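You operate a simulated robot arm through the tools that you are given. There is no shell and no other tool. Be economical: measure what you need, move in short steps, check, and stop when the job is done.

You are at the controls of a simulated robot arm. One attempt, no reset.

JOB
Fit the blue sensor in the bracket, turn it till its lamp lights and clamp it.
Fine: the black sensor goes in the empty pocket; the green lever frees the bracket.

It is judged by the outcome, as a careful person would: the job done as asked, and still so three seconds after it is handed in. It fails if anything else is knocked over, pushed out of place, dropped, spilled or broken.

ROBOT AND FRAMES
A 7-joint arm with a three-finger gripper, fixed in place. Base frame: the origin is at the foot of the arm, x ahead of it, y to its left, z up; the work surface is at about z = 0.78. Lengths are in m, angles in rad, forces in N, time in s.
Its first joint turns from -2.897 to 2.897 rad. Payload 2.69 kg.
The TCP is the grasp point between the finger pads, 0.03 m short of the fingertips. In the tool frame z runs along the fingers and y along their closing line. Largest opening 0.128 m; the body of the gripper starts 0.117 m behind the TCP.
Orientation is that of the tool frame in the base frame, as [roll, pitch, yaw] about the fixed x, y, z axes, in that order (R = Rz(yaw) Ry(pitch) Rx(roll)). With the fingers straight down and closing along the base's y, the tool's x points along the base's -x, its y along +y and its z along -z.

CONTROLS
- The arm moves only by the tool jog_arm. Its argument "increments" is a list of rows, each a list of 7 numbers: the shift along the tool's x, y, z in m, then the turn, a rotation vector about the tool's x, y, z in rad, then the gripper command, from -1 (shut) to 1 (fully open), values between in proportion. In form: [[x, y, z, wx, wy, wz, claw], ...]. A call has 1 to 12 rows; each row shifts and turns the commanded pose from where the row before left it, along the tool's axes as they then stand. Each row takes 0.2 s and may step no farther than 0.05 m and 0.15 rad from the row before; otherwise, or with a gripper value out of range, the whole call is refused. A pose out of reach is approached as far as the arm can. The call stops where the force on the tool passes 70 N (or 10 N more than at its start, if that is more) or the arm is blocked; 0.2 s more then pass. Each finger halts on what it meets, pressing with about 27 N; the grip force reading is that of the motor and also rises with nothing between the fingers. The clock runs only during rows and for 0.2 s after the last one: add rows that do not move to give the fingers time. The reply holds the time, the measured pose of the TCP, the force on the tool along the base axes, the opening and the grip force, in the units named above and with some noise, with the torque about the TCP (base axes, N m) and any sound that the robot's microphone picked up.
- Cameras (640 x 400 px; columns grow to the right, rows downward): "scene" is fixed at [0.3987, -0.6492, 1.3412]; the picture's right is [0.94, -0.35, 0.00], its down [-0.18, -0.47, -0.86] and it looks along [0.30, 0.81, -0.50] (base axes); focal length 330 px, centre (320, 200). "wrist" rides on the gripper at [0.058, 0.054, -0.131] in the tool frame; the picture's right is [-0.68, 0.74, 0.00], its down [-0.62, -0.57, -0.55] and it looks along [-0.40, -0.37, 0.84] (tool axes); focal length 234 px, centre (320, 200).
- camera(camera): a new picture of that camera. The clock stands still meanwhile.
- raise_lower(by): slides the trunk up (or, below 0, down) by that many m; the arm rides with it, the base frame stays. It gives what a move gives, with no picture.
- measure_at(camera, pixels): for up to 12 pixels [column, row] of the newest picture of that camera ("zoom" is the newest enlarged one), the place [x, y, z] in the base frame of the surface seen there, good to about 0.002 m. The clock stands still meanwhile.
- zoom(camera, box): a new picture of the part [left, top, right, bottom] of that camera's present view, enlarged. The clock stands still meanwhile.
- close_job(): hands the job in; it is judged then, once.

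Go step by step. Measure first, check grasps and placings, and put right what went wrong. The budget is 80 turns and 54 pictures, counting those below and the enlarged ones. Unless the task says otherwise, let go and move clear before handing in, and close with one line.

The tools are called after ">>>" by a JSON object that holds its "fn" and its "kwargs". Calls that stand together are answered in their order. jog_arm: Moves the arm, as the interface text tells. Its arguments: {"type":"object","properties":{"increments":{"type":"array","items":{"type":"array","items":{"type":"number"}}}},"required":["increments"]} The other tools are called the same way: raise_lower (by) slides the trunk up or down; camera (camera) takes a picture; measure_at (camera, pixels) gives the place of the surface under pixels of a picture; zoom (camera, box) takes an enlarged picture of a part of a camera's view; close_job () hands the job in.

At the start:

```text
t: 0.0
tool_pos: [0.6977, -0.0148, 1.0917]
ee_rot: [-3.141, -0.001, -3.141]
wrist_force: [0.0, 0.9, 0.1]
wrist_torque: [0.01, 0.0, 0.01]
grip_width: 0.1281
grip_force: 0.0
trunk travel left (down, up): [-0.15, 0.2]
```

scene: 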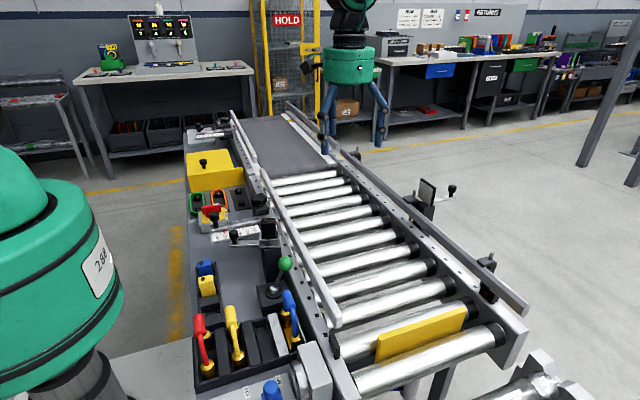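
wrist: 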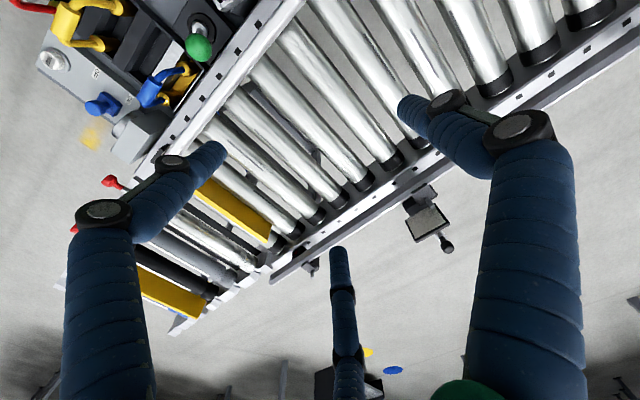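

The scene shows a conveyor with brackets and a tool tray on its left side (about px 190-330, 180-400). I'll enlarge that region to find the sensors, bracket and lever.

>>> {"fn": "zoom", "kwargs": {"camera": "scene", "box": [170, 240, 330, 400]}}

>>> {"fn": "zoom", "kwargs": {"camera": "scene", "box": [170, 110, 330, 260]}}

>>> {"fn": "zoom", "kwargs": {"camera": "scene", "box": [340, 140, 540, 320]}}

```text
2.50 times, centred on (250, 320) of scene
```

zoom: 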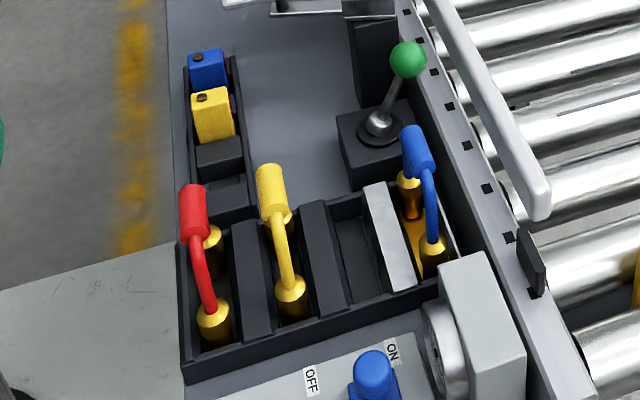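

```text
2.67 times, centred on (250, 185) of scene
```

zoom: 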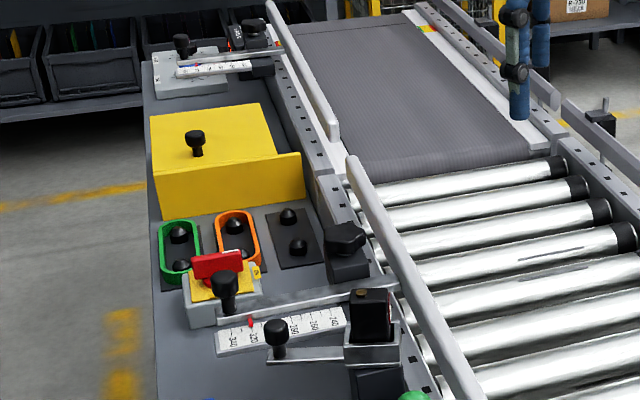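

```text
2.22 times, centred on (440, 230) of scene
```

zoom: 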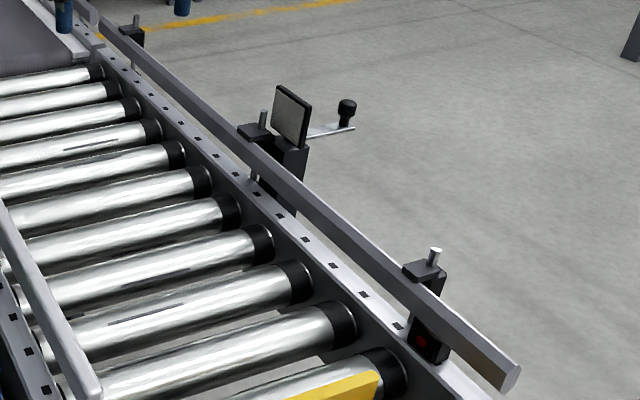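

The black sensor seems to sit in a bracket at scene px (262,228), blue and yellow ones in a rack at (205,270), and a green ball lever at (285,263). Closer looks next.

>>> {"fn": "zoom", "kwargs": {"camera": "scene", "box": [220, 205, 300, 265]}}

>>> {"fn": "zoom", "kwargs": {"camera": "scene", "box": [180, 250, 300, 330]}}

>>> {"fn": "measure_at", "kwargs": {"camera": "scene", "pixels": [[205, 263], [208, 281], [205, 298], [205, 312], [285, 263], [264, 289], [269, 221], [263, 222], [272, 222], [234, 233], [427, 190], [452, 188]]}}

```text
6.67 times, centred on (260, 235) of scene
```

zoom: 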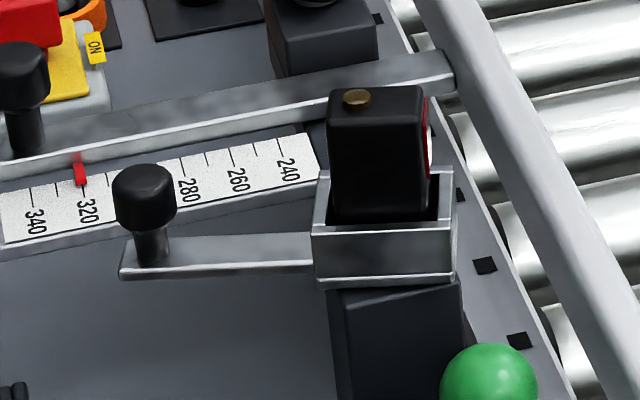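

```text
5.00 times, centred on (240, 290) of scene
```

zoom: 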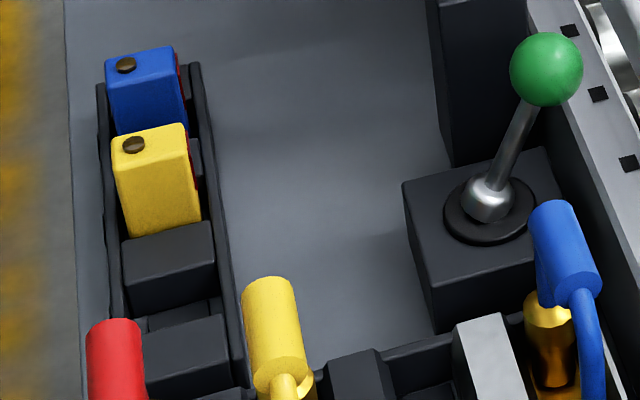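

```text
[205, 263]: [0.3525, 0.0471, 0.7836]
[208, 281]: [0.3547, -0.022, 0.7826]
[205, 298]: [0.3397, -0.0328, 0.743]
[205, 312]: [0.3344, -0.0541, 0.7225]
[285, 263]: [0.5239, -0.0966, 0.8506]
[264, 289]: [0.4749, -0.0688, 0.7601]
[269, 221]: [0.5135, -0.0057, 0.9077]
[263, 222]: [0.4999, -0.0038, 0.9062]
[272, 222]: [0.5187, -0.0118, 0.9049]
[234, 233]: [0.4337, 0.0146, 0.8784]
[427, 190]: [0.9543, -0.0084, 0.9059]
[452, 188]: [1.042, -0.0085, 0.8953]
```

The black sensor is in the bracket facing +x at the reflector (0.954, -0.008), with a knob arm and the green lever beside it. I'll measure the sensor, rack and bracket corners in the enlarged picture.

>>> {"fn": "measure_at", "kwargs": {"camera": "zoom", "pixels": [[112, 64], [170, 50], [178, 82], [118, 93], [117, 140], [178, 128], [188, 160], [125, 172], [130, 240], [205, 225], [193, 68], [232, 280]]}}

>>> {"fn": "measure_at", "kwargs": {"camera": "zoom", "pixels": [[150, 215], [170, 260], [180, 312], [180, 335], [270, 200], [545, 70], [490, 200], [410, 190], [545, 155], [100, 85], [465, 160], [125, 65]]}}

>>> {"fn": "zoom", "kwargs": {"camera": "scene", "box": [220, 205, 300, 265]}}

>>> {"fn": "measure_at", "kwargs": {"camera": "zoom", "pixels": [[335, 118], [408, 120], [420, 92], [335, 90], [318, 232], [450, 228], [448, 205], [325, 180], [145, 185], [150, 262], [300, 250], [430, 150]]}}

```text
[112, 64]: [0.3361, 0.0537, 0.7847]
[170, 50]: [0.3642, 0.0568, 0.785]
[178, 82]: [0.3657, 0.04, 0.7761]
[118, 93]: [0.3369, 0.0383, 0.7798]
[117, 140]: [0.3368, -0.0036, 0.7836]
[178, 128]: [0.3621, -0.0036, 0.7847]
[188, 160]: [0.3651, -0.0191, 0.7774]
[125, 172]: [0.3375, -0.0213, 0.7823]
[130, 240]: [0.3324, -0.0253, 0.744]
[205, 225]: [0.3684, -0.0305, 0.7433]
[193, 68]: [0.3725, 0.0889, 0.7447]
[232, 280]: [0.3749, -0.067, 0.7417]
```

```text
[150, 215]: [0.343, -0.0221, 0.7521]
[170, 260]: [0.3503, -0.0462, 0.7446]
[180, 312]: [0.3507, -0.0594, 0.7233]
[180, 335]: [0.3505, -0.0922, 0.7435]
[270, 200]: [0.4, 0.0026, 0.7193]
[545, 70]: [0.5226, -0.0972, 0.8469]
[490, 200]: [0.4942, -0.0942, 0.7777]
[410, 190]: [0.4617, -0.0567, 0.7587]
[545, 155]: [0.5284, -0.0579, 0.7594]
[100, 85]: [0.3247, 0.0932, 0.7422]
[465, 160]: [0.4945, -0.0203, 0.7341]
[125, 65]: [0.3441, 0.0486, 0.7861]
```

```text
6.67 times, centred on (260, 235) of scene
```

zoom: 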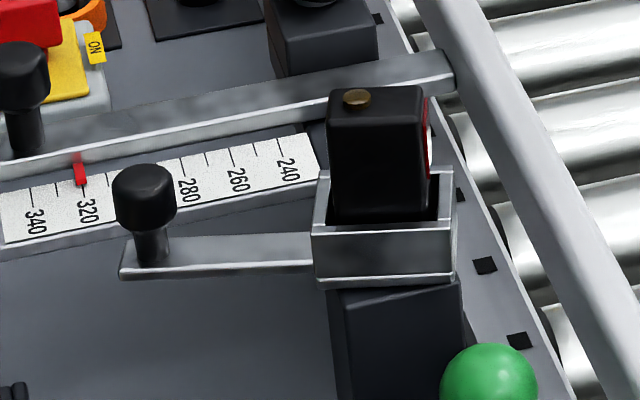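

```text
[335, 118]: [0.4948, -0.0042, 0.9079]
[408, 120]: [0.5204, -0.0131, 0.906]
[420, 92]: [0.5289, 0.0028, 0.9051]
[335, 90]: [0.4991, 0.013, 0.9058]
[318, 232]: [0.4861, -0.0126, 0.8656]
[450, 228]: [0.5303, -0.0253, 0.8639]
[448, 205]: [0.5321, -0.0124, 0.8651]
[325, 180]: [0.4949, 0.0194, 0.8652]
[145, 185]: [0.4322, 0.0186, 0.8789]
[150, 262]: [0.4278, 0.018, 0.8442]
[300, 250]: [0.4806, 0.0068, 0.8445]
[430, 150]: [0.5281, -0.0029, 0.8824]
```

Sensors are about 0.03 x 0.02 and stand 0.04 above their rims. The black one is yawed about -0.3 rad with its centre near (0.511, 0.000), and the empty pocket is near (0.351, -0.068). I'll move the arm back to look down on the rack, lever and bracket.

>>> {"fn": "jog_arm", "kwargs": {"increments": [[0.04, 0.0138, 0, 0, 0, 0, 0], [0.04, 0.0138, 0, 0, 0, 0, 0], [0.04, 0.0138, 0, 0, 0, 0, 0], [0.04, 0.0138, 0, 0, 0, 0, 0], [0.04, 0.0138, 0, 0, 0, 0, 0], [0.04, 0.0138, 0, 0, 0, 0, 0], [0.04, 0.0138, 0, 0, 0, 0, 0], [0.04, 0.0138, 0, 0, 0, 0, 0], [0.04, 0.0138, 0, 0, 0, 0, 0], [0.04, 0.0138, 0, 0, 0, 0, 0]]}}

>>> {"fn": "camera", "kwargs": {"camera": "wrist"}}

>>> {"fn": "camera", "kwargs": {"camera": "scene"}}

```text
t: 2.2
tool_pos: [0.2947, 0.1227, 1.0915]
ee_rot: [3.141, 0.001, 3.14]
wrist_force: [0.3, 0.3, 0.1]
wrist_torque: [0.02, 0.06, 0.0]
grip_width: 0.0638
grip_force: 0.0
trunk travel left (down, up): [-0.15, 0.2]
```

```text
45 pictures are left
```

wrist: 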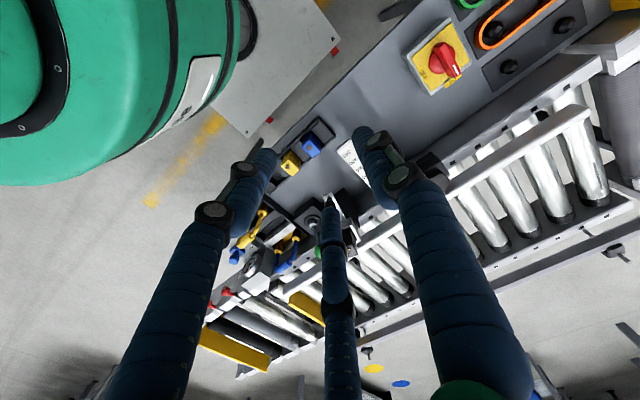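

```text
44 pictures are left
```

scene: 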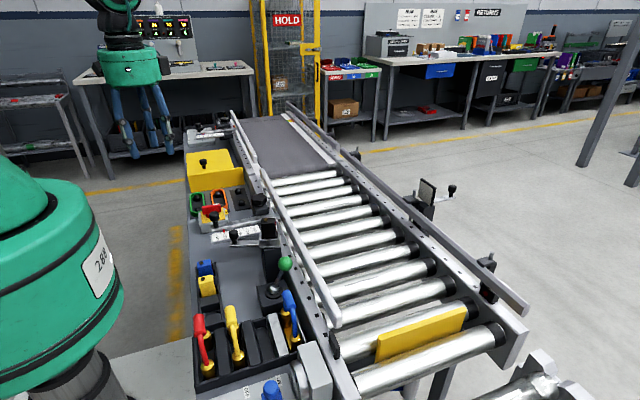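

The wrist picture shows three blue legs on the hand, though the interface speaks of two fingers. I'll look closer at the hand before using it.

>>> {"fn": "zoom", "kwargs": {"camera": "scene", "box": [80, 0, 200, 180]}}

>>> {"fn": "zoom", "kwargs": {"camera": "wrist", "box": [200, 80, 440, 300]}}

```text
2.22 times, centred on (140, 90) of scene
```

zoom: 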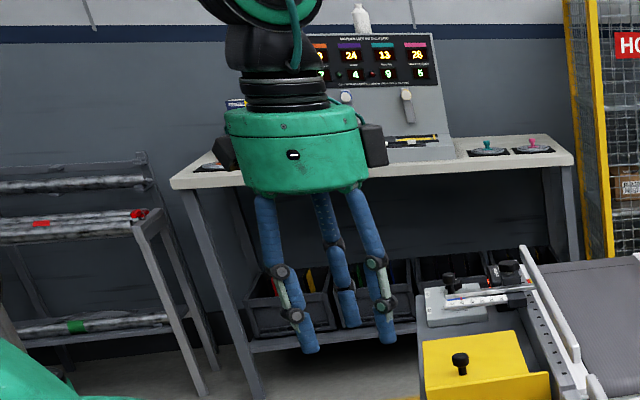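

```text
1.82 times, centred on (320, 190) of wrist
```

zoom: 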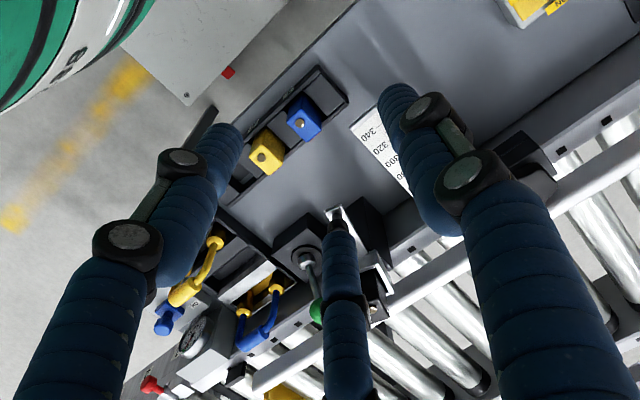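

Three legs are visible. I'll measure their tips to see how they sit relative to the TCP.

>>> {"fn": "measure_at", "kwargs": {"camera": "wrist", "pixels": [[265, 157], [360, 132], [385, 160], [328, 205], [328, 198], [330, 230], [240, 172], [400, 178], [335, 270], [216, 215], [240, 200], [320, 195]]}}

>>> {"fn": "measure_at", "kwargs": {"camera": "scene", "pixels": [[120, 155], [154, 143], [168, 151], [117, 120], [163, 120], [138, 110]]}}

```text
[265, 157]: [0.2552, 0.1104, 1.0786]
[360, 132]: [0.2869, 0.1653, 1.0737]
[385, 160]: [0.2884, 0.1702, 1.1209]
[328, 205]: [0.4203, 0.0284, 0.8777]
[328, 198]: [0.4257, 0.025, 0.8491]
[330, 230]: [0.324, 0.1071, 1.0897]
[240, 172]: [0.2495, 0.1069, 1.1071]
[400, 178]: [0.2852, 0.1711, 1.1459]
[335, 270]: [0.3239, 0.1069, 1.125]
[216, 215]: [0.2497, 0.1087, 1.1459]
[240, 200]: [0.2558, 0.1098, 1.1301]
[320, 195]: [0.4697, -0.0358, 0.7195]
```

```text
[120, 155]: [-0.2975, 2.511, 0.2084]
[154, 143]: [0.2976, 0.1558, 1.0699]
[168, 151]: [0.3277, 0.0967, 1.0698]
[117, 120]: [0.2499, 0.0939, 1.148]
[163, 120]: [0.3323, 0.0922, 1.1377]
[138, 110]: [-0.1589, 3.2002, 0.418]
```

One finger is on the +y side and two on the -y side, spanning about ±0.04 in x, so I'll allow room for them. Next I'll measure the guard rail and rods near the lever and bracket.

>>> {"fn": "measure_at", "kwargs": {"camera": "scene", "pixels": [[335, 316], [318, 285], [300, 250], [285, 222], [274, 215], [250, 216], [222, 214], [285, 258], [279, 263], [291, 263], [285, 270], [300, 305]]}}

>>> {"fn": "zoom", "kwargs": {"camera": "scene", "box": [250, 200, 350, 340]}}

```text
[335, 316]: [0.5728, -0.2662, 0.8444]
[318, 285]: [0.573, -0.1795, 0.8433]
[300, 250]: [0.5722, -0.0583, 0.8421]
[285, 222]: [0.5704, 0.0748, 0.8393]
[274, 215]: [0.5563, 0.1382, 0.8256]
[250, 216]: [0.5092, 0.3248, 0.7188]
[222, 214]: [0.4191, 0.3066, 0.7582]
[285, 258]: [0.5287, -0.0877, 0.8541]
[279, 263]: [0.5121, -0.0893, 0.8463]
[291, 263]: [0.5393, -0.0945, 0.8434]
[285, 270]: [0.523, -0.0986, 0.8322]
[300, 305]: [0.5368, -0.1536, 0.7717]
```

```text
2.86 times, centred on (300, 270) of scene
```

zoom: 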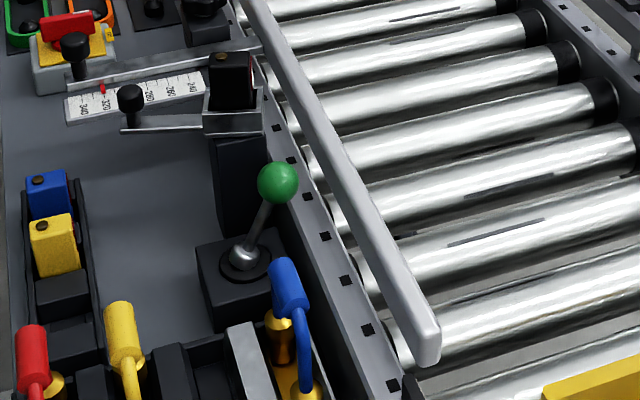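

The ball is centred near (0.528, -0.086, 0.843) and the rail face is near x=0.565, so I'll close along y. I need the height of the blue handle beside it and of the other obstacles.

>>> {"fn": "measure_at", "kwargs": {"camera": "zoom", "pixels": [[283, 264], [292, 300], [276, 170], [263, 185], [292, 185], [277, 200], [262, 215], [243, 255], [232, 270], [268, 262], [130, 95], [245, 45]]}}

```text
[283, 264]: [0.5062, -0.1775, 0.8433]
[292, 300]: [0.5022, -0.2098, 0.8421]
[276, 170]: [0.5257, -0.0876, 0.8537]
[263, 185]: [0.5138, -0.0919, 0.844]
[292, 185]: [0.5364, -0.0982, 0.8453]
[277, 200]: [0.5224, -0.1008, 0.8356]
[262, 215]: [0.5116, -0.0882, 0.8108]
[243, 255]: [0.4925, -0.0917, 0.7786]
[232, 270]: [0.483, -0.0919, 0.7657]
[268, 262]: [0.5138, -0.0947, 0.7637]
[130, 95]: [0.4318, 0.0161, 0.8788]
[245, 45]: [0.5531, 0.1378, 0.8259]
```

The blue handle top is at y≈-0.17, leaving room for the fingers. I'll move above the green ball with the opening at about 0.056.

>>> {"fn": "jog_arm", "kwargs": {"increments": [[-0.029, -0.0264, 0, 0, 0, 0, -0.1], [-0.029, -0.0264, 0, 0, 0, 0, -0.1], [-0.029, -0.0264, 0, 0, 0, 0, -0.1], [-0.029, -0.0264, 0, 0, 0, 0, -0.1], [-0.029, -0.0264, 0, 0, 0, 0, -0.1], [-0.029, -0.0264, 0, 0, 0, 0, -0.1], [-0.029, -0.0264, 0, 0, 0, 0, -0.1], [-0.029, -0.0264, 0, 0, 0, 0, -0.1], [0, 0, 0.04, 0, 0, 0, -0.1], [0, 0, 0.04, 0, 0, 0, -0.1], [0, 0, 0.04, 0, 0, 0, -0.1], [0, 0, 0.04, 0, 0, 0, -0.1]]}}

>>> {"fn": "camera", "kwargs": {"camera": "scene"}}

```text
t: 4.8
tool_pos: [0.5306, -0.0866, 0.934]
ee_rot: [3.142, 0.002, 3.141]
wrist_force: [-0.2, 0.4, 0.8]
wrist_torque: [-0.03, -0.02, -0.01]
grip_width: 0.0576
grip_force: 0.1
trunk travel left (down, up): [-0.15, 0.2]
```

```text
40 pictures are left
```

scene: 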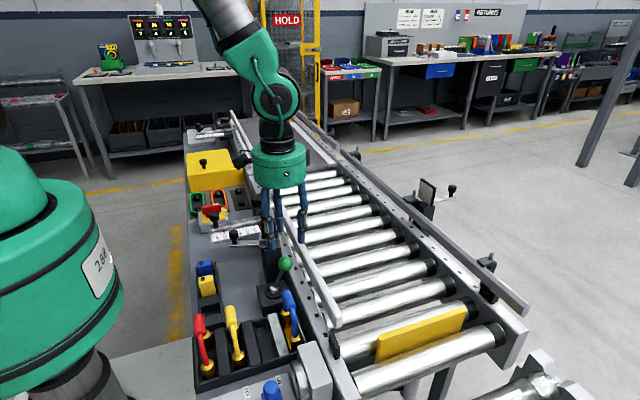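

The fingers hang over the ball and the lever is untouched. I'll descend in small steps and watch the force.

>>> {"fn": "jog_arm", "kwargs": {"increments": [[0.004, 0, 0.03, 0, 0, 0, -0.1], [0, 0, 0.02, 0, 0, 0, -0.1], [0, 0, 0.01, 0, 0, 0, -0.1], [0, 0, 0.008, 0, 0, 0, -0.1], [0, 0, 0.006, 0, 0, 0, -0.1]]}}

>>> {"fn": "zoom", "kwargs": {"camera": "scene", "box": [230, 200, 340, 310]}}

```text
t: 6.0
tool_pos: [0.5238, -0.0884, 0.8581]
ee_rot: [3.141, -0.001, -3.14]
wrist_force: [0.3, 0.0, -0.6]
wrist_torque: [-0.01, 0.0, -0.01]
grip_width: 0.0575
grip_force: 0.1
trunk travel left (down, up): [-0.15, 0.2]
```

```text
3.64 times, centred on (285, 255) of scene
```

zoom: 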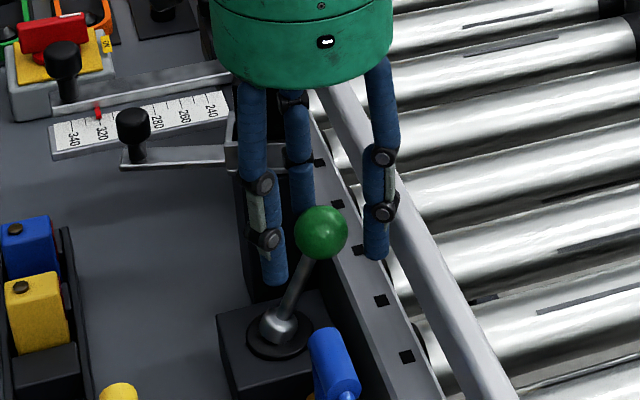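

No contact force, and the ball sits between the fingers. I'll close on it.

>>> {"fn": "jog_arm", "kwargs": {"increments": [[0, 0, 0, 0, 0, 0, -0.6], [0, 0, 0, 0, 0, 0, -1], [0, 0, 0, 0, 0, 0, -1]]}}

>>> {"fn": "zoom", "kwargs": {"camera": "scene", "box": [230, 200, 340, 310]}}

```text
t: 6.8
tool_pos: [0.525, -0.086, 0.8587]
ee_rot: [3.141, 0.0, 3.14]
wrist_force: [3.4, 24.4, -3.7]
wrist_torque: [0.71, -0.37, 0.12]
grip_width: 0.035
grip_force: 44.7
trunk travel left (down, up): [-0.15, 0.2]
```

```text
3.64 times, centred on (285, 255) of scene
```

zoom: 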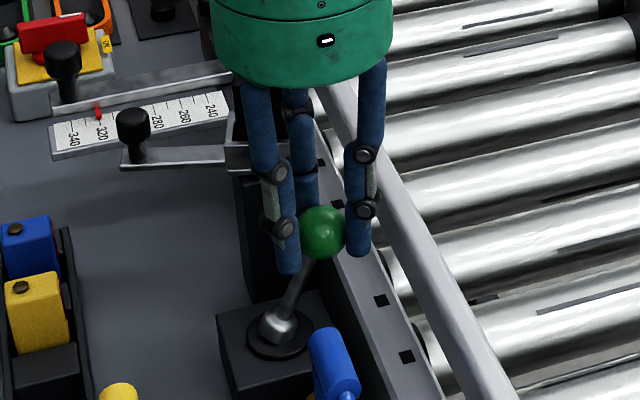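

Width is 0.035 with +24 N in y, so the ball is off-centre. I'll shift slightly +y to centre on it.

>>> {"fn": "jog_arm", "kwargs": {"increments": [[0, 0.002, 0, 0, 0, 0, -1], [0, 0.002, 0, 0, 0, 0, -1]]}}

```text
t: 7.4
tool_pos: [0.5263, -0.0858, 0.8589]
ee_rot: [-3.141, 0.002, 3.139]
wrist_force: [5.1, -29.5, -11.1]
wrist_torque: [-0.69, -0.65, -0.04]
grip_width: 0.0329
grip_force: 45.3
trunk travel left (down, up): [-0.15, 0.2]
```

The ball is now gripped (0.033). I'll ease back 1 mm and start pulling the lever toward -x along its arc.

>>> {"fn": "jog_arm", "kwargs": {"increments": [[0, -0.002, 0, 0, 0, 0, -1], [0.008, 0, -0.0025, 0, 0, 0, -1], [0.008, 0, -0.002, 0, 0, 0, -1], [0.008, 0, -0.001, 0, 0, 0, -1]]}}

>>> {"fn": "zoom", "kwargs": {"camera": "scene", "box": [230, 200, 340, 310]}}

```text
t: 8.4
tool_pos: [0.5021, -0.0859, 0.862]
ee_rot: [-3.139, 0.0, -3.141]
wrist_force: [14.7, 27.2, 13.6]
wrist_torque: [0.66, -1.24, -0.06]
grip_width: 0.033
grip_force: 45.2
trunk travel left (down, up): [-0.15, 0.2]
```

```text
3.64 times, centred on (285, 255) of scene
```

zoom: 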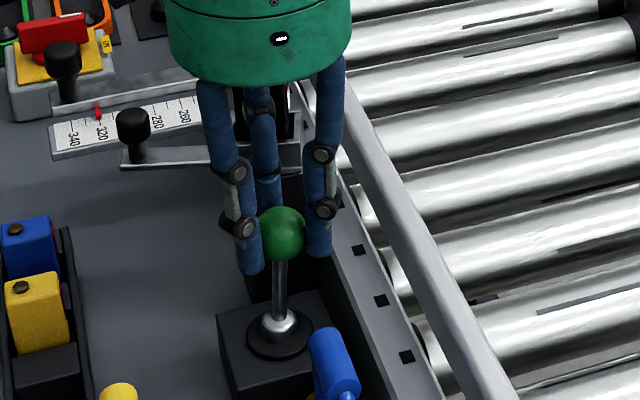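

The lever follows and is now nearly upright. I'll continue over to the -x side.

>>> {"fn": "jog_arm", "kwargs": {"increments": [[0.008, 0.001, 0, 0, 0, 0, -1], [0.008, 0, 0.001, 0, 0, 0, -1], [0.008, 0, 0.002, 0, 0, 0, -1], [0.008, 0, 0.0025, 0, 0, 0, -1]]}}

>>> {"fn": "zoom", "kwargs": {"camera": "scene", "box": [220, 200, 330, 310]}}

```text
t: 9.4
tool_pos: [0.4689, -0.0857, 0.8578]
ee_rot: [-3.141, 0.001, -3.14]
wrist_force: [10.9, -6.4, 0.0]
wrist_torque: [-0.19, -1.01, -0.02]
grip_width: 0.0328
grip_force: 45.5
trunk travel left (down, up): [-0.15, 0.2]
```

```text
3.64 times, centred on (275, 255) of scene
```

zoom: 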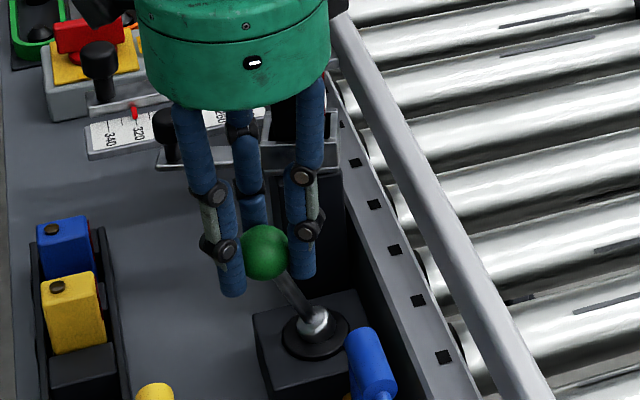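

The lever leans toward -x at only 11 N, with no stop felt yet. I'll nudge further to find the end.

>>> {"fn": "jog_arm", "kwargs": {"increments": [[0.006, 0, 0.0025, 0, 0, 0, -1], [0.006, 0, 0.003, 0, 0, 0, -1]]}}

```text
t: 10.0
tool_pos: [0.4612, -0.0845, 0.8553]
ee_rot: [-3.141, 0.005, -3.141]
wrist_force: [31.5, 10.4, 14.2]
wrist_torque: [0.22, -0.35, 0.2]
grip_width: 0.0327
grip_force: 45.0
trunk travel left (down, up): [-0.15, 0.2]
```

Force rises to 31 N, so that's the end stop and the bracket should be free. I'll release, rise and look.

>>> {"fn": "jog_arm", "kwargs": {"increments": [[0, 0, 0, 0, 0, 0, -0.2], [0, 0, 0, 0, 0, 0, -0.1], [0, 0, -0.04, 0, 0, 0, -0.1], [0, 0, -0.04, 0, 0, 0, -0.1], [0.03, 0, -0.04, 0, 0, 0, -0.1], [0.05, 0, -0.0, 0, 0, 0, -0.1], [0.05, 0, -0.0, 0, 0, 0, -0.1]]}}

>>> {"fn": "zoom", "kwargs": {"camera": "scene", "box": [220, 190, 320, 290]}}

>>> {"fn": "camera", "kwargs": {"camera": "wrist"}}

```text
t: 11.6
tool_pos: [0.3258, -0.0858, 0.9698]
ee_rot: [-3.141, 0.001, 3.142]
wrist_force: [0.2, 0.8, -0.1]
wrist_torque: [-0.01, 0.05, -0.02]
grip_width: 0.0578
grip_force: 0.0
trunk travel left (down, up): [-0.15, 0.2]
```

```text
4.00 times, centred on (270, 240) of scene
```

zoom: 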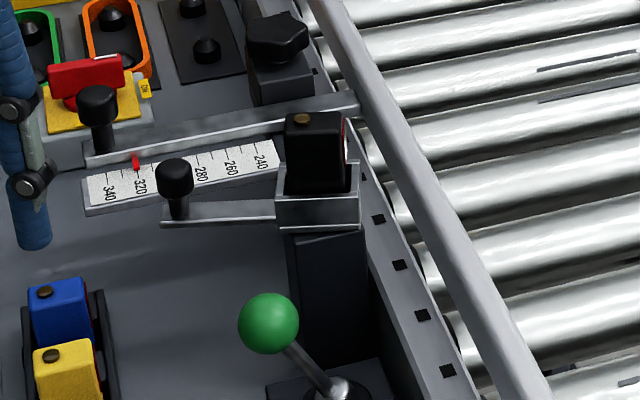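

```text
34 pictures are left
```

wrist: 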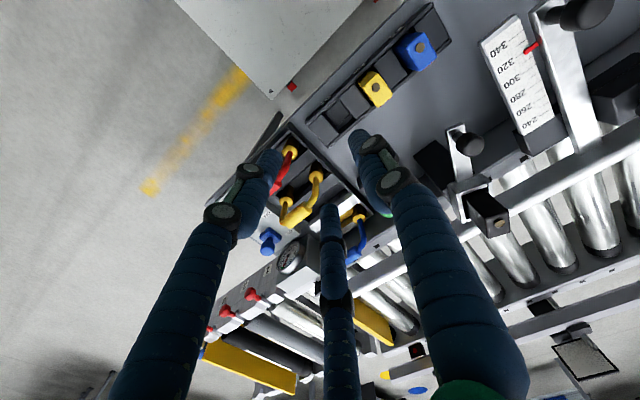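

The lever stays over. The wrist view shows the black sensor top near (490,210) and the rack near (370,80), so I'll enlarge both.

>>> {"fn": "zoom", "kwargs": {"camera": "wrist", "box": [290, 10, 450, 150]}}

>>> {"fn": "measure_at", "kwargs": {"camera": "wrist", "pixels": [[470, 195], [485, 189], [509, 211], [492, 219], [510, 232], [497, 237], [465, 203], [454, 130], [470, 146], [478, 185], [458, 192], [586, 355]]}}

>>> {"fn": "zoom", "kwargs": {"camera": "wrist", "box": [420, 120, 540, 260]}}

```text
2.86 times, centred on (370, 80) of wrist
```

zoom: 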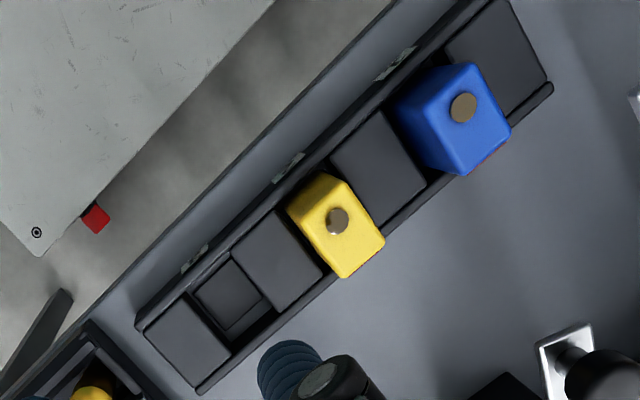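

```text
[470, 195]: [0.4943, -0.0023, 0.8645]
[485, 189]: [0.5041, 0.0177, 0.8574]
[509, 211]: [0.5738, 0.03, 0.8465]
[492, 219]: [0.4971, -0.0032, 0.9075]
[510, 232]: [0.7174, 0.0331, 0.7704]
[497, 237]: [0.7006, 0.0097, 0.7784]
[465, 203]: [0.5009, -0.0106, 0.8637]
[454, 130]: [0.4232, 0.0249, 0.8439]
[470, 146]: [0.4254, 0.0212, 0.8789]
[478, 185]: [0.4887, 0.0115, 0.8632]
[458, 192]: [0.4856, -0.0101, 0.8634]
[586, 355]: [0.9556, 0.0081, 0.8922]
```

```text
2.86 times, centred on (480, 190) of wrist
```

zoom: 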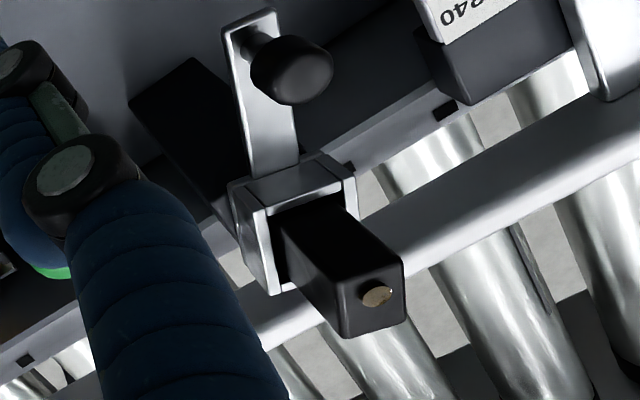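

One empty pocket lies past yellow. I'll measure the sensor top and bracket rim here, then the pocket in the wrist picture.

>>> {"fn": "measure_at", "kwargs": {"camera": "zoom", "pixels": [[283, 240], [345, 328], [398, 308], [400, 268], [335, 200], [240, 190], [318, 162], [350, 185], [268, 280], [250, 150], [285, 140], [300, 170]]}}

>>> {"fn": "measure_at", "kwargs": {"camera": "wrist", "pixels": [[356, 112], [346, 126], [358, 103], [375, 123], [332, 101], [322, 115], [382, 97], [407, 112], [390, 75], [412, 86], [425, 42], [384, 85]]}}

```text
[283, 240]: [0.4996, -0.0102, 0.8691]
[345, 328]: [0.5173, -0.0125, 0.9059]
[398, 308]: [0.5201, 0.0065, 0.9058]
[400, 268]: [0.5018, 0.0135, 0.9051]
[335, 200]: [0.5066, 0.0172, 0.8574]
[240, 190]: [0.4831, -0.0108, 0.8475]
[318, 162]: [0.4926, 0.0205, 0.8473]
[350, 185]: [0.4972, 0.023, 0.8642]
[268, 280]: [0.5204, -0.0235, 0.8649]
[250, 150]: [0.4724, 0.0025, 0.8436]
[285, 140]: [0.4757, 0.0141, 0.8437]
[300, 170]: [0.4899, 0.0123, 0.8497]
```

```text
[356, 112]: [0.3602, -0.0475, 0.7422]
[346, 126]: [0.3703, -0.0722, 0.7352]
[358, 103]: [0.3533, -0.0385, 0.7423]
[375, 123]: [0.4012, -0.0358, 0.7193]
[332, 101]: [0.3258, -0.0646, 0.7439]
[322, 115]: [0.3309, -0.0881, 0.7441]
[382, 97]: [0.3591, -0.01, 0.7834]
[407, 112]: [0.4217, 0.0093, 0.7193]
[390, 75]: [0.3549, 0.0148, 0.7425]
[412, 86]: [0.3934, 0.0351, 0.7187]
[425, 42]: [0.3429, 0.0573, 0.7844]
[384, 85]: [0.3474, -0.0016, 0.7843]
```

The black sensor is centred at (0.511, 0.000) with yaw ≈-0.33 and size 0.028 x 0.019. I'll measure the pocket edges precisely while the camera stands here.

>>> {"fn": "measure_at", "kwargs": {"camera": "wrist", "pixels": [[328, 109], [337, 101], [344, 96], [350, 117], [356, 112], [336, 127], [330, 119], [340, 112], [338, 107], [345, 104], [333, 122], [343, 118]]}}

>>> {"fn": "zoom", "kwargs": {"camera": "wrist", "box": [310, 85, 390, 135]}}

```text
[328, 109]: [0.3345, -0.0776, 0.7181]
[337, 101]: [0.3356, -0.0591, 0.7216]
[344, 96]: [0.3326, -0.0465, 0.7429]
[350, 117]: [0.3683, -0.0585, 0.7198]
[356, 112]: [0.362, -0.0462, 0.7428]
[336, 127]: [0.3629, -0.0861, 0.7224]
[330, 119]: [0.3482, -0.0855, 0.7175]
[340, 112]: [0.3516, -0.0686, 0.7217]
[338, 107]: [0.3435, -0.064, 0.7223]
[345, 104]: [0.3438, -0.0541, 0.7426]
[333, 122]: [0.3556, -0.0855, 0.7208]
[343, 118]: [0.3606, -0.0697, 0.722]
```

```text
8.00 times, centred on (350, 110) of wrist
```

zoom: 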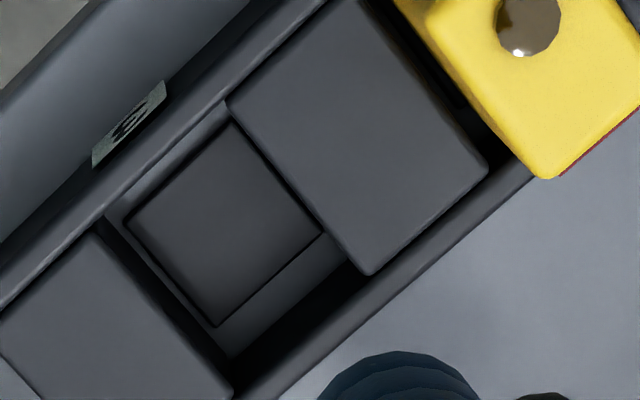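

Clear view of the pocket; I'll measure its bounding edges and the yellow sensor's seat as a pattern.

>>> {"fn": "measure_at", "kwargs": {"camera": "zoom", "pixels": [[366, 268], [236, 108], [90, 242], [226, 392], [300, 188], [160, 320], [222, 225], [222, 110], [105, 205], [250, 385], [380, 285], [480, 172]]}}

```text
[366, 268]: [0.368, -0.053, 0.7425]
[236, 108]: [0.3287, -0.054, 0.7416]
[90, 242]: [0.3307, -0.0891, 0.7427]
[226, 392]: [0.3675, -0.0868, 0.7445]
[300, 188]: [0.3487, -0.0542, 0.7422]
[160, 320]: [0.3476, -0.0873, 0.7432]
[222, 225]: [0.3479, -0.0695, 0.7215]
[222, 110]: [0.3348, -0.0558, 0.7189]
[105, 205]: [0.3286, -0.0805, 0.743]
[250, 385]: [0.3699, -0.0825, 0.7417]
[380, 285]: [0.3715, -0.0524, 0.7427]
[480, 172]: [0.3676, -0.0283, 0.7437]
```

Pocket centre is (0.350, -0.071) with its floor at 0.722, roomy at 0.034 x 0.04. I'll go above the black sensor, aligned to its yaw.

>>> {"fn": "jog_arm", "kwargs": {"increments": [[0, 0, -0.03, 0, 0, 0, -0.2], [-0.037, 0.0172, 0, 0, 0, 0, -0.2], [-0.037, 0.0172, 0, 0, 0, 0, -0.2], [-0.037, 0.0172, 0, 0, 0, 0, -0.2], [-0.037, 0.0172, 0, 0, 0, 0, -0.2], [-0.037, 0.017, 0, 0, 0, 0, -0.2], [0, 0, 0.0, 0, 0, 0.11, -0.2], [0, 0, 0.0, 0, 0, 0.11, -0.2], [0, 0, 0.0, 0, 0, 0.11, -0.2], [0, 0, 0.03, 0, 0, 0, -0.2]]}}

>>> {"fn": "zoom", "kwargs": {"camera": "scene", "box": [220, 170, 320, 260]}}

```text
t: 13.8
tool_pos: [0.5128, -0.0008, 0.9739]
ee_rot: [-3.142, 0.0, 2.81]
wrist_force: [0.1, -0.7, 0.0]
wrist_torque: [-0.02, -0.04, 0.0]
grip_width: 0.0512
grip_force: 0.0
trunk travel left (down, up): [-0.15, 0.2]
```

```text
4.44 times, centred on (270, 215) of scene
```

zoom: 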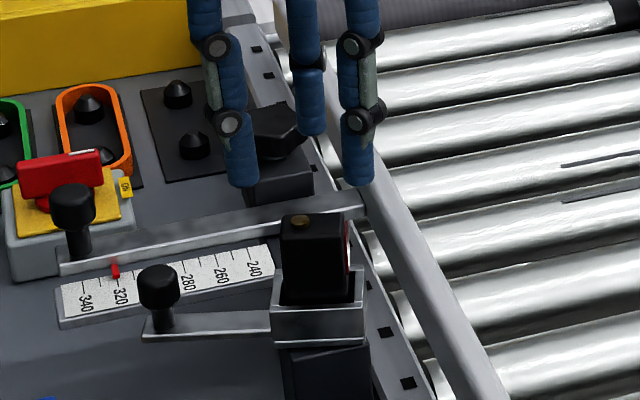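

The fingers are over the black sensor with yaw aligned. I'll descend to z≈0.903 and close.

>>> {"fn": "jog_arm", "kwargs": {"increments": [[0.002, 0, 0.03, 0, 0, 0, -0.2], [0, 0, 0.025, 0, 0, 0, -0.2], [0, 0, 0.016, 0, 0, 0, -0.2], [0, 0, 0, 0, 0, 0, -0.5], [0, 0, 0, 0, 0, 0, -0.75], [0, 0, 0, 0, 0, 0, -1], [0, 0, 0, 0, 0, 0, -1]]}}

>>> {"fn": "zoom", "kwargs": {"camera": "scene", "box": [220, 170, 320, 260]}}

```text
t: 15.4
tool_pos: [0.5113, -0.0007, 0.9031]
ee_rot: [3.14, 0.001, 2.811]
wrist_force: [8.8, -30.3, 3.5]
wrist_torque: [-1.11, -0.33, 0.51]
grip_width: 0.0317
grip_force: 27.4
trunk travel left (down, up): [-0.15, 0.2]
```

```text
4.44 times, centred on (270, 215) of scene
```

zoom: 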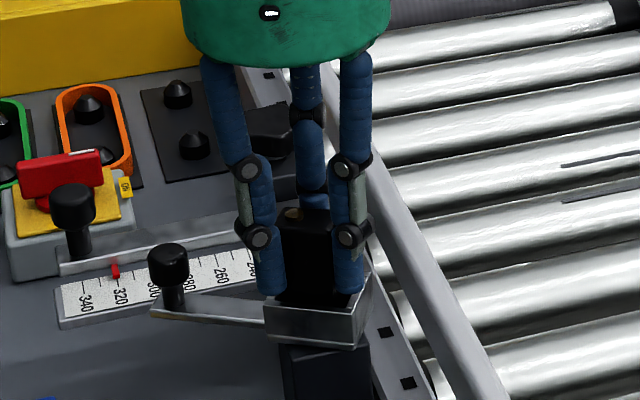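

The grip reads 0.032 wide with -30 N in y, and the freed bracket turned a little (knob now at zoom (168,265)). I'll measure the arm and sensor to correct my alignment.

>>> {"fn": "measure_at", "kwargs": {"camera": "zoom", "pixels": [[168, 255], [155, 310], [270, 305], [268, 298], [362, 290], [345, 325], [300, 240], [325, 215], [285, 235], [330, 290], [310, 275], [262, 340]]}}

>>> {"fn": "zoom", "kwargs": {"camera": "wrist", "box": [240, 120, 420, 280]}}

```text
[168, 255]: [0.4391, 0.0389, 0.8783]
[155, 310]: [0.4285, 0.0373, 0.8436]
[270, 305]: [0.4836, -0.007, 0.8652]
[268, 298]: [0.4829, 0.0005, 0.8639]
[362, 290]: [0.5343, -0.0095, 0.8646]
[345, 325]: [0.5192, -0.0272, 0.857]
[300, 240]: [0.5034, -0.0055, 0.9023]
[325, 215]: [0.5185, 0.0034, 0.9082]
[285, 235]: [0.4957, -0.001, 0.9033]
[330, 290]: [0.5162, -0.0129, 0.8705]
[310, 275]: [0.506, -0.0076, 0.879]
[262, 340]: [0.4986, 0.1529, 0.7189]
```

```text
2.50 times, centred on (330, 200) of wrist
```

zoom: 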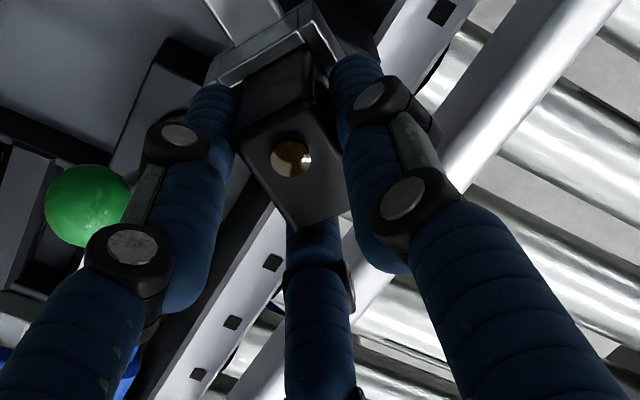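

The sensor face now has yaw ≈ -0.53, and the fingers seem to straddle the sensor differently from two flat pads. I'll measure where each finger actually is.

>>> {"fn": "measure_at", "kwargs": {"camera": "scene", "pixels": [[258.3, 232], [276.3, 232], [267.3, 212.7], [258.3, 222], [276.3, 222], [267.5, 205]]}}

>>> {"fn": "measure_at", "kwargs": {"camera": "zoom", "pixels": [[215, 95], [355, 70], [312, 235], [230, 140], [350, 130], [240, 120], [335, 75], [290, 225], [345, 210], [305, 60], [240, 95], [325, 85]]}}

```text
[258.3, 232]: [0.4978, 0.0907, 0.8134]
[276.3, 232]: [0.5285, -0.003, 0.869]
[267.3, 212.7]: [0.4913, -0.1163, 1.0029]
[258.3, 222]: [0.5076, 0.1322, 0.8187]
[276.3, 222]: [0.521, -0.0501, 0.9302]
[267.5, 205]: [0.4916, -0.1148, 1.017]
```

```text
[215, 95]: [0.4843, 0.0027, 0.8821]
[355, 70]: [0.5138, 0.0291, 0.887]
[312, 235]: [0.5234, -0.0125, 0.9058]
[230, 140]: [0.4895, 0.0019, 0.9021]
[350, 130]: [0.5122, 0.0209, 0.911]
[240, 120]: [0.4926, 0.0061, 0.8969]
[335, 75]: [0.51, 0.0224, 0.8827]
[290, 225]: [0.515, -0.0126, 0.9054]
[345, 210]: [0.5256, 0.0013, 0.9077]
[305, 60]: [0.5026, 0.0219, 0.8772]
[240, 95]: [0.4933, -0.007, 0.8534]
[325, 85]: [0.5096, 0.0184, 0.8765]
```

The readings fit two independent pads, with the -y one stopping first and swinging the freed bracket. I'll open, rise and remeasure. Gripping the sensor's end faces, radially through the pivot, should not turn it.

>>> {"fn": "jog_arm", "kwargs": {"increments": [[0, 0, 0, 0, 0, 0, -0.5], [0, 0, 0, 0, 0, 0, -0.2], [0, 0, -0.04, 0, 0, 0, -0.2], [0, 0, -0.04, 0, 0, 0, -0.2], [0, 0, -0.03, 0, 0, 0, -0.2]]}}

>>> {"fn": "zoom", "kwargs": {"camera": "scene", "box": [225, 195, 305, 255]}}

>>> {"fn": "measure_at", "kwargs": {"camera": "zoom", "pixels": [[300, 130], [370, 140], [380, 110], [320, 100], [300, 240], [410, 250], [120, 160], [130, 240], [260, 250], [290, 180], [410, 200], [340, 180]]}}

```text
t: 16.6
tool_pos: [0.5087, 0.0015, 1.0129]
ee_rot: [3.14, -0.001, 2.81]
wrist_force: [-0.2, 0.8, -0.2]
wrist_torque: [0.02, -0.03, 0.01]
grip_width: 0.0511
grip_force: 0.1
trunk travel left (down, up): [-0.15, 0.2]
```

```text
6.67 times, centred on (265, 225) of scene
```

zoom: 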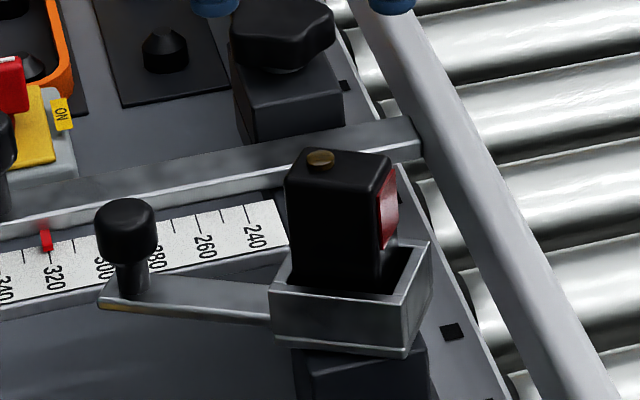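

```text
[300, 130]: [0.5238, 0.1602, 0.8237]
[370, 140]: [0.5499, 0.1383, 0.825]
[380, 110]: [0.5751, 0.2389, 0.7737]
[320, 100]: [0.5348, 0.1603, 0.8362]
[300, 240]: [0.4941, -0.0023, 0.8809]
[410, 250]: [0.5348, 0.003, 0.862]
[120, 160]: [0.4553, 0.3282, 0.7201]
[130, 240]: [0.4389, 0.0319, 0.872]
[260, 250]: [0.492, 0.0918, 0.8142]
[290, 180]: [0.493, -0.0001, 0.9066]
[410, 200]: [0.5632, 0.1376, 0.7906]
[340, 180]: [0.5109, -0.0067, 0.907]
```

Now a clear view of sensor and bracket. I'll measure its corners.

>>> {"fn": "measure_at", "kwargs": {"camera": "zoom", "pixels": [[291, 178], [370, 193], [388, 162], [308, 152], [273, 290], [403, 303], [428, 247], [290, 255], [125, 215], [105, 300], [268, 315], [325, 158]]}}

```text
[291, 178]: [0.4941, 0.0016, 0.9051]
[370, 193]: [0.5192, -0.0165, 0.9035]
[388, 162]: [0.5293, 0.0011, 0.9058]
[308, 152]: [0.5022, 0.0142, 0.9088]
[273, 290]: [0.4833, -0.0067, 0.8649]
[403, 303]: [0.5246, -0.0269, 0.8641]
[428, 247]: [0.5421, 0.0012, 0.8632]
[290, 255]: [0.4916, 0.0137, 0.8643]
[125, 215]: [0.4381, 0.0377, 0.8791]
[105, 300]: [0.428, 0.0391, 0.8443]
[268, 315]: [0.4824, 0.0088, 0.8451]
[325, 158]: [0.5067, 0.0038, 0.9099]
```

The evidence fits three fingers closing concentrically, with a pair on the tool's -y side and a single on +y. The pair pressed the sensor's corners unevenly. If I turn the tool so the pair pinches the two long flat sides and the single meets the rear end, the grip is balanced. The sensor is at (0.511, 0.000) with yaw ≈ -0.53, so I'll rotate by +1.37.

>>> {"fn": "jog_arm", "kwargs": {"increments": [[0, 0, 0, 0, 0, -0.137, -0.25], [0, 0, 0, 0, 0, -0.137, -0.25], [0, 0, 0, 0, 0, -0.137, -0.25], [0, 0, 0, 0, 0, -0.137, -0.25], [0, 0, 0, 0, 0, -0.137, -0.25], [0, 0, 0, 0, 0, -0.137, -0.25], [0, 0, 0, 0, 0, -0.137, -0.25], [0, 0, 0, 0, 0, -0.137, -0.25], [0, 0, 0, 0, 0, -0.137, -0.25], [0, 0, 0, 0, 0, -0.137, -0.25], [0, 0, 0.03, 0, 0, 0, -0.25]]}}

>>> {"fn": "zoom", "kwargs": {"camera": "scene", "box": [210, 150, 330, 260]}}

>>> {"fn": "zoom", "kwargs": {"camera": "wrist", "box": [240, 100, 420, 260]}}

```text
t: 19.0
tool_pos: [0.5129, 0.0001, 0.981]
ee_rot: [-3.138, 0.0, -2.102]
wrist_force: [-0.5, -0.2, 1.1]
wrist_torque: [-0.05, -0.08, -0.04]
grip_width: 0.0481
grip_force: 0.1
trunk travel left (down, up): [-0.15, 0.2]
```

```text
3.64 times, centred on (270, 205) of scene
```

zoom: 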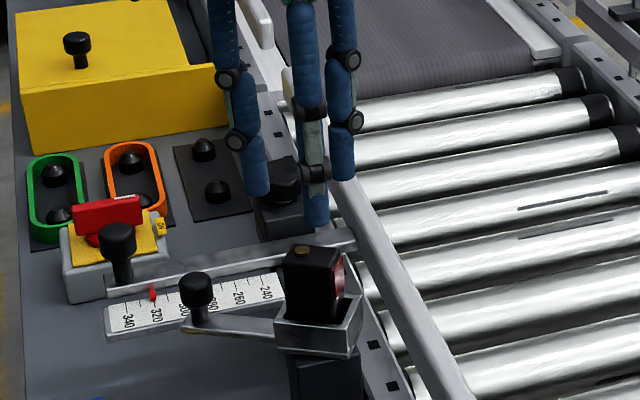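

```text
2.50 times, centred on (330, 180) of wrist
```

zoom: 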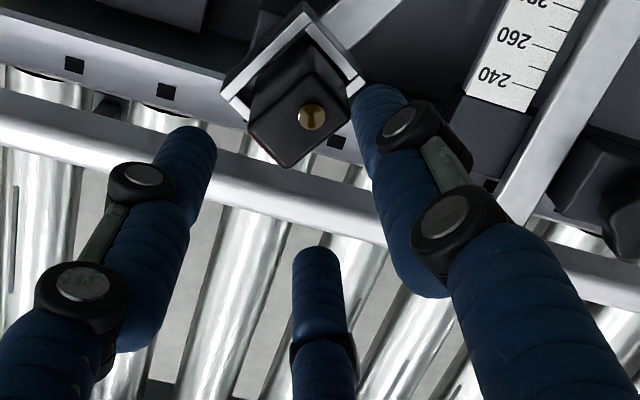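

Orientation is as intended: single finger at the rear, pair at the front sides. I'll correct 4 mm rearward, descend to z≈0.903 and close slowly.

>>> {"fn": "jog_arm", "kwargs": {"increments": [[0.0008, 0.0041, 0.03, 0, 0, 0, -0.25], [0, 0, 0.03, 0, 0, 0, -0.25], [0, 0, 0.017, 0, 0, 0, -0.25], [0, 0, 0, 0, 0, 0, -0.25], [0, 0, 0, 0, 0, 0, -0.5], [0, 0, 0, 0, 0, 0, -0.6], [0, 0, 0, 0, 0, 0, -0.6]]}}

>>> {"fn": "zoom", "kwargs": {"camera": "scene", "box": [225, 180, 305, 260]}}

>>> {"fn": "zoom", "kwargs": {"camera": "wrist", "box": [260, 100, 400, 230]}}

```text
t: 20.6
tool_pos: [0.5078, -0.0003, 0.903]
ee_rot: [-3.142, 0.0, -2.102]
wrist_force: [2.5, -0.8, -0.4]
wrist_torque: [0.04, -0.06, -0.03]
grip_width: 0.0294
grip_force: 2.8
trunk travel left (down, up): [-0.15, 0.2]
```

```text
5.00 times, centred on (265, 220) of scene
```

zoom: 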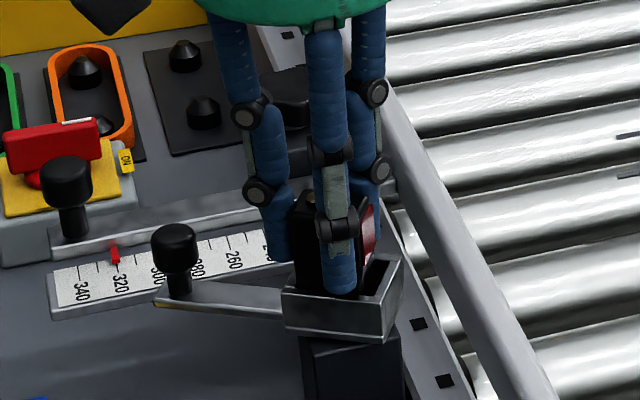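

```text
3.08 times, centred on (330, 165) of wrist
```

zoom: 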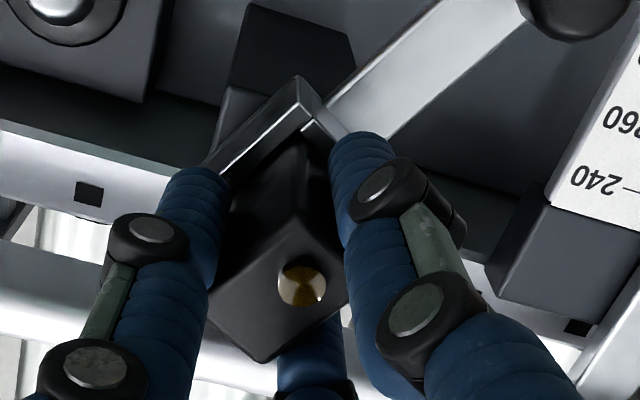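

The bracket hasn't swung and there's a light contact at 0.029. I'll close fully.

>>> {"fn": "jog_arm", "kwargs": {"increments": [[0, 0, 0, 0, 0, 0, -0.75], [0, 0, 0, 0, 0, 0, -1], [0, 0, 0, 0, 0, 0, -1], [0, 0, 0, 0, 0, 0, -1]]}}

>>> {"fn": "zoom", "kwargs": {"camera": "scene", "box": [225, 180, 305, 260]}}

```text
t: 21.6
tool_pos: [0.5073, 0.0013, 0.9034]
ee_rot: [3.14, -0.001, -2.102]
wrist_force: [3.6, -1.1, -1.0]
wrist_torque: [-0.06, -0.11, -0.01]
grip_width: 0.0285
grip_force: 26.9
trunk travel left (down, up): [-0.15, 0.2]
```

```text
5.00 times, centred on (265, 220) of scene
```

zoom: 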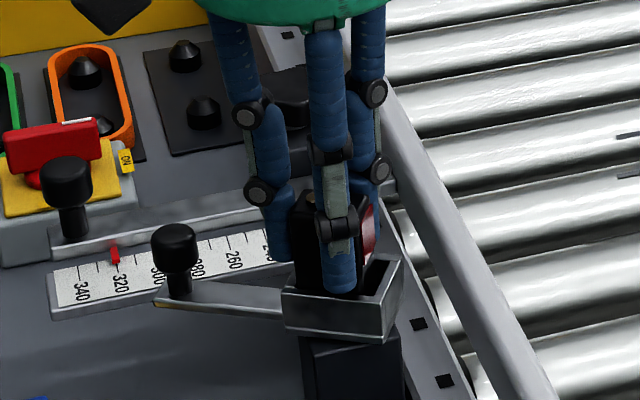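

Gripped at 0.0285 with 27 N and almost no net force. I'll lift straight up slowly.

>>> {"fn": "jog_arm", "kwargs": {"increments": [[0, 0, -0.008, 0, 0, 0, -1], [0, 0, -0.012, 0, 0, 0, -1], [0, 0, -0.02, 0, 0, 0, -1], [0, 0, -0.03, 0, 0, 0, -1]]}}

>>> {"fn": "zoom", "kwargs": {"camera": "scene", "box": [225, 150, 325, 260]}}

```text
t: 22.6
tool_pos: [0.5068, 0.002, 0.9749]
ee_rot: [3.141, 0.0, -2.102]
wrist_force: [0.6, 0.1, -1.2]
wrist_torque: [-0.01, 0.03, -0.02]
grip_width: 0.0287
grip_force: 27.1
trunk travel left (down, up): [-0.15, 0.2]
```

```text
3.64 times, centred on (275, 205) of scene
```

zoom: 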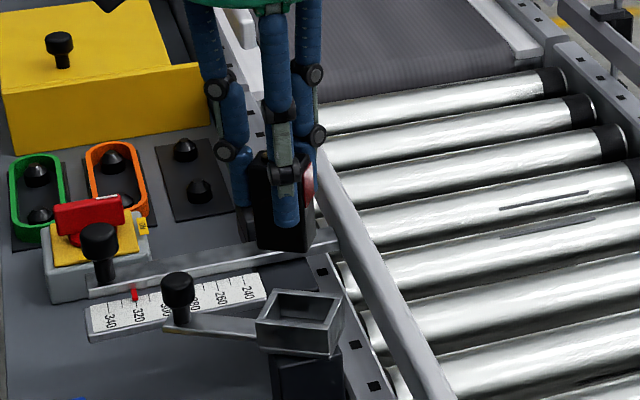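

The black sensor is out, held with its lens at the front. While the bracket is empty I'll measure its socket.

>>> {"fn": "measure_at", "kwargs": {"camera": "zoom", "pixels": [[260, 322], [322, 345], [338, 297], [277, 293], [268, 318], [318, 336], [334, 302], [282, 298], [320, 310], [310, 325], [178, 285], [300, 350]]}}

>>> {"fn": "zoom", "kwargs": {"camera": "scene", "box": [240, 215, 290, 255]}}

```text
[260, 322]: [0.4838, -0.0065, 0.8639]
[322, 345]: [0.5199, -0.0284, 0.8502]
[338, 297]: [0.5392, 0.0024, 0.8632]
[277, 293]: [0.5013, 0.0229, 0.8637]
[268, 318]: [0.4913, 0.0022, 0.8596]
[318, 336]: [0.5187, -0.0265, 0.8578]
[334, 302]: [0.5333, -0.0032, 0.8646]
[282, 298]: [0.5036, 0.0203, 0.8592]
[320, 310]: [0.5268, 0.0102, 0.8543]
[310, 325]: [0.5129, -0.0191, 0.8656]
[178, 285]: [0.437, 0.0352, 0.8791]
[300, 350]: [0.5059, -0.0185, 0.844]
```

```text
10.00 times, centred on (265, 235) of scene
```

zoom: 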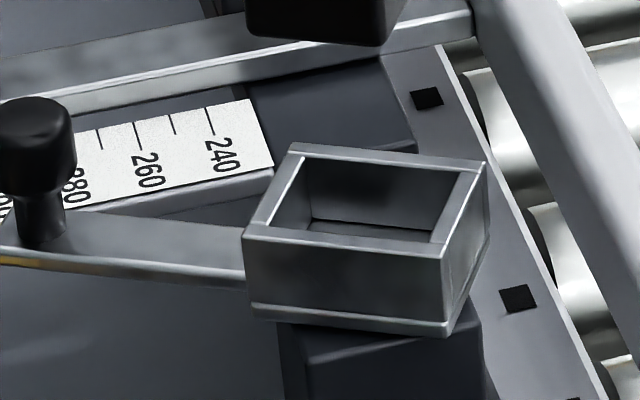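

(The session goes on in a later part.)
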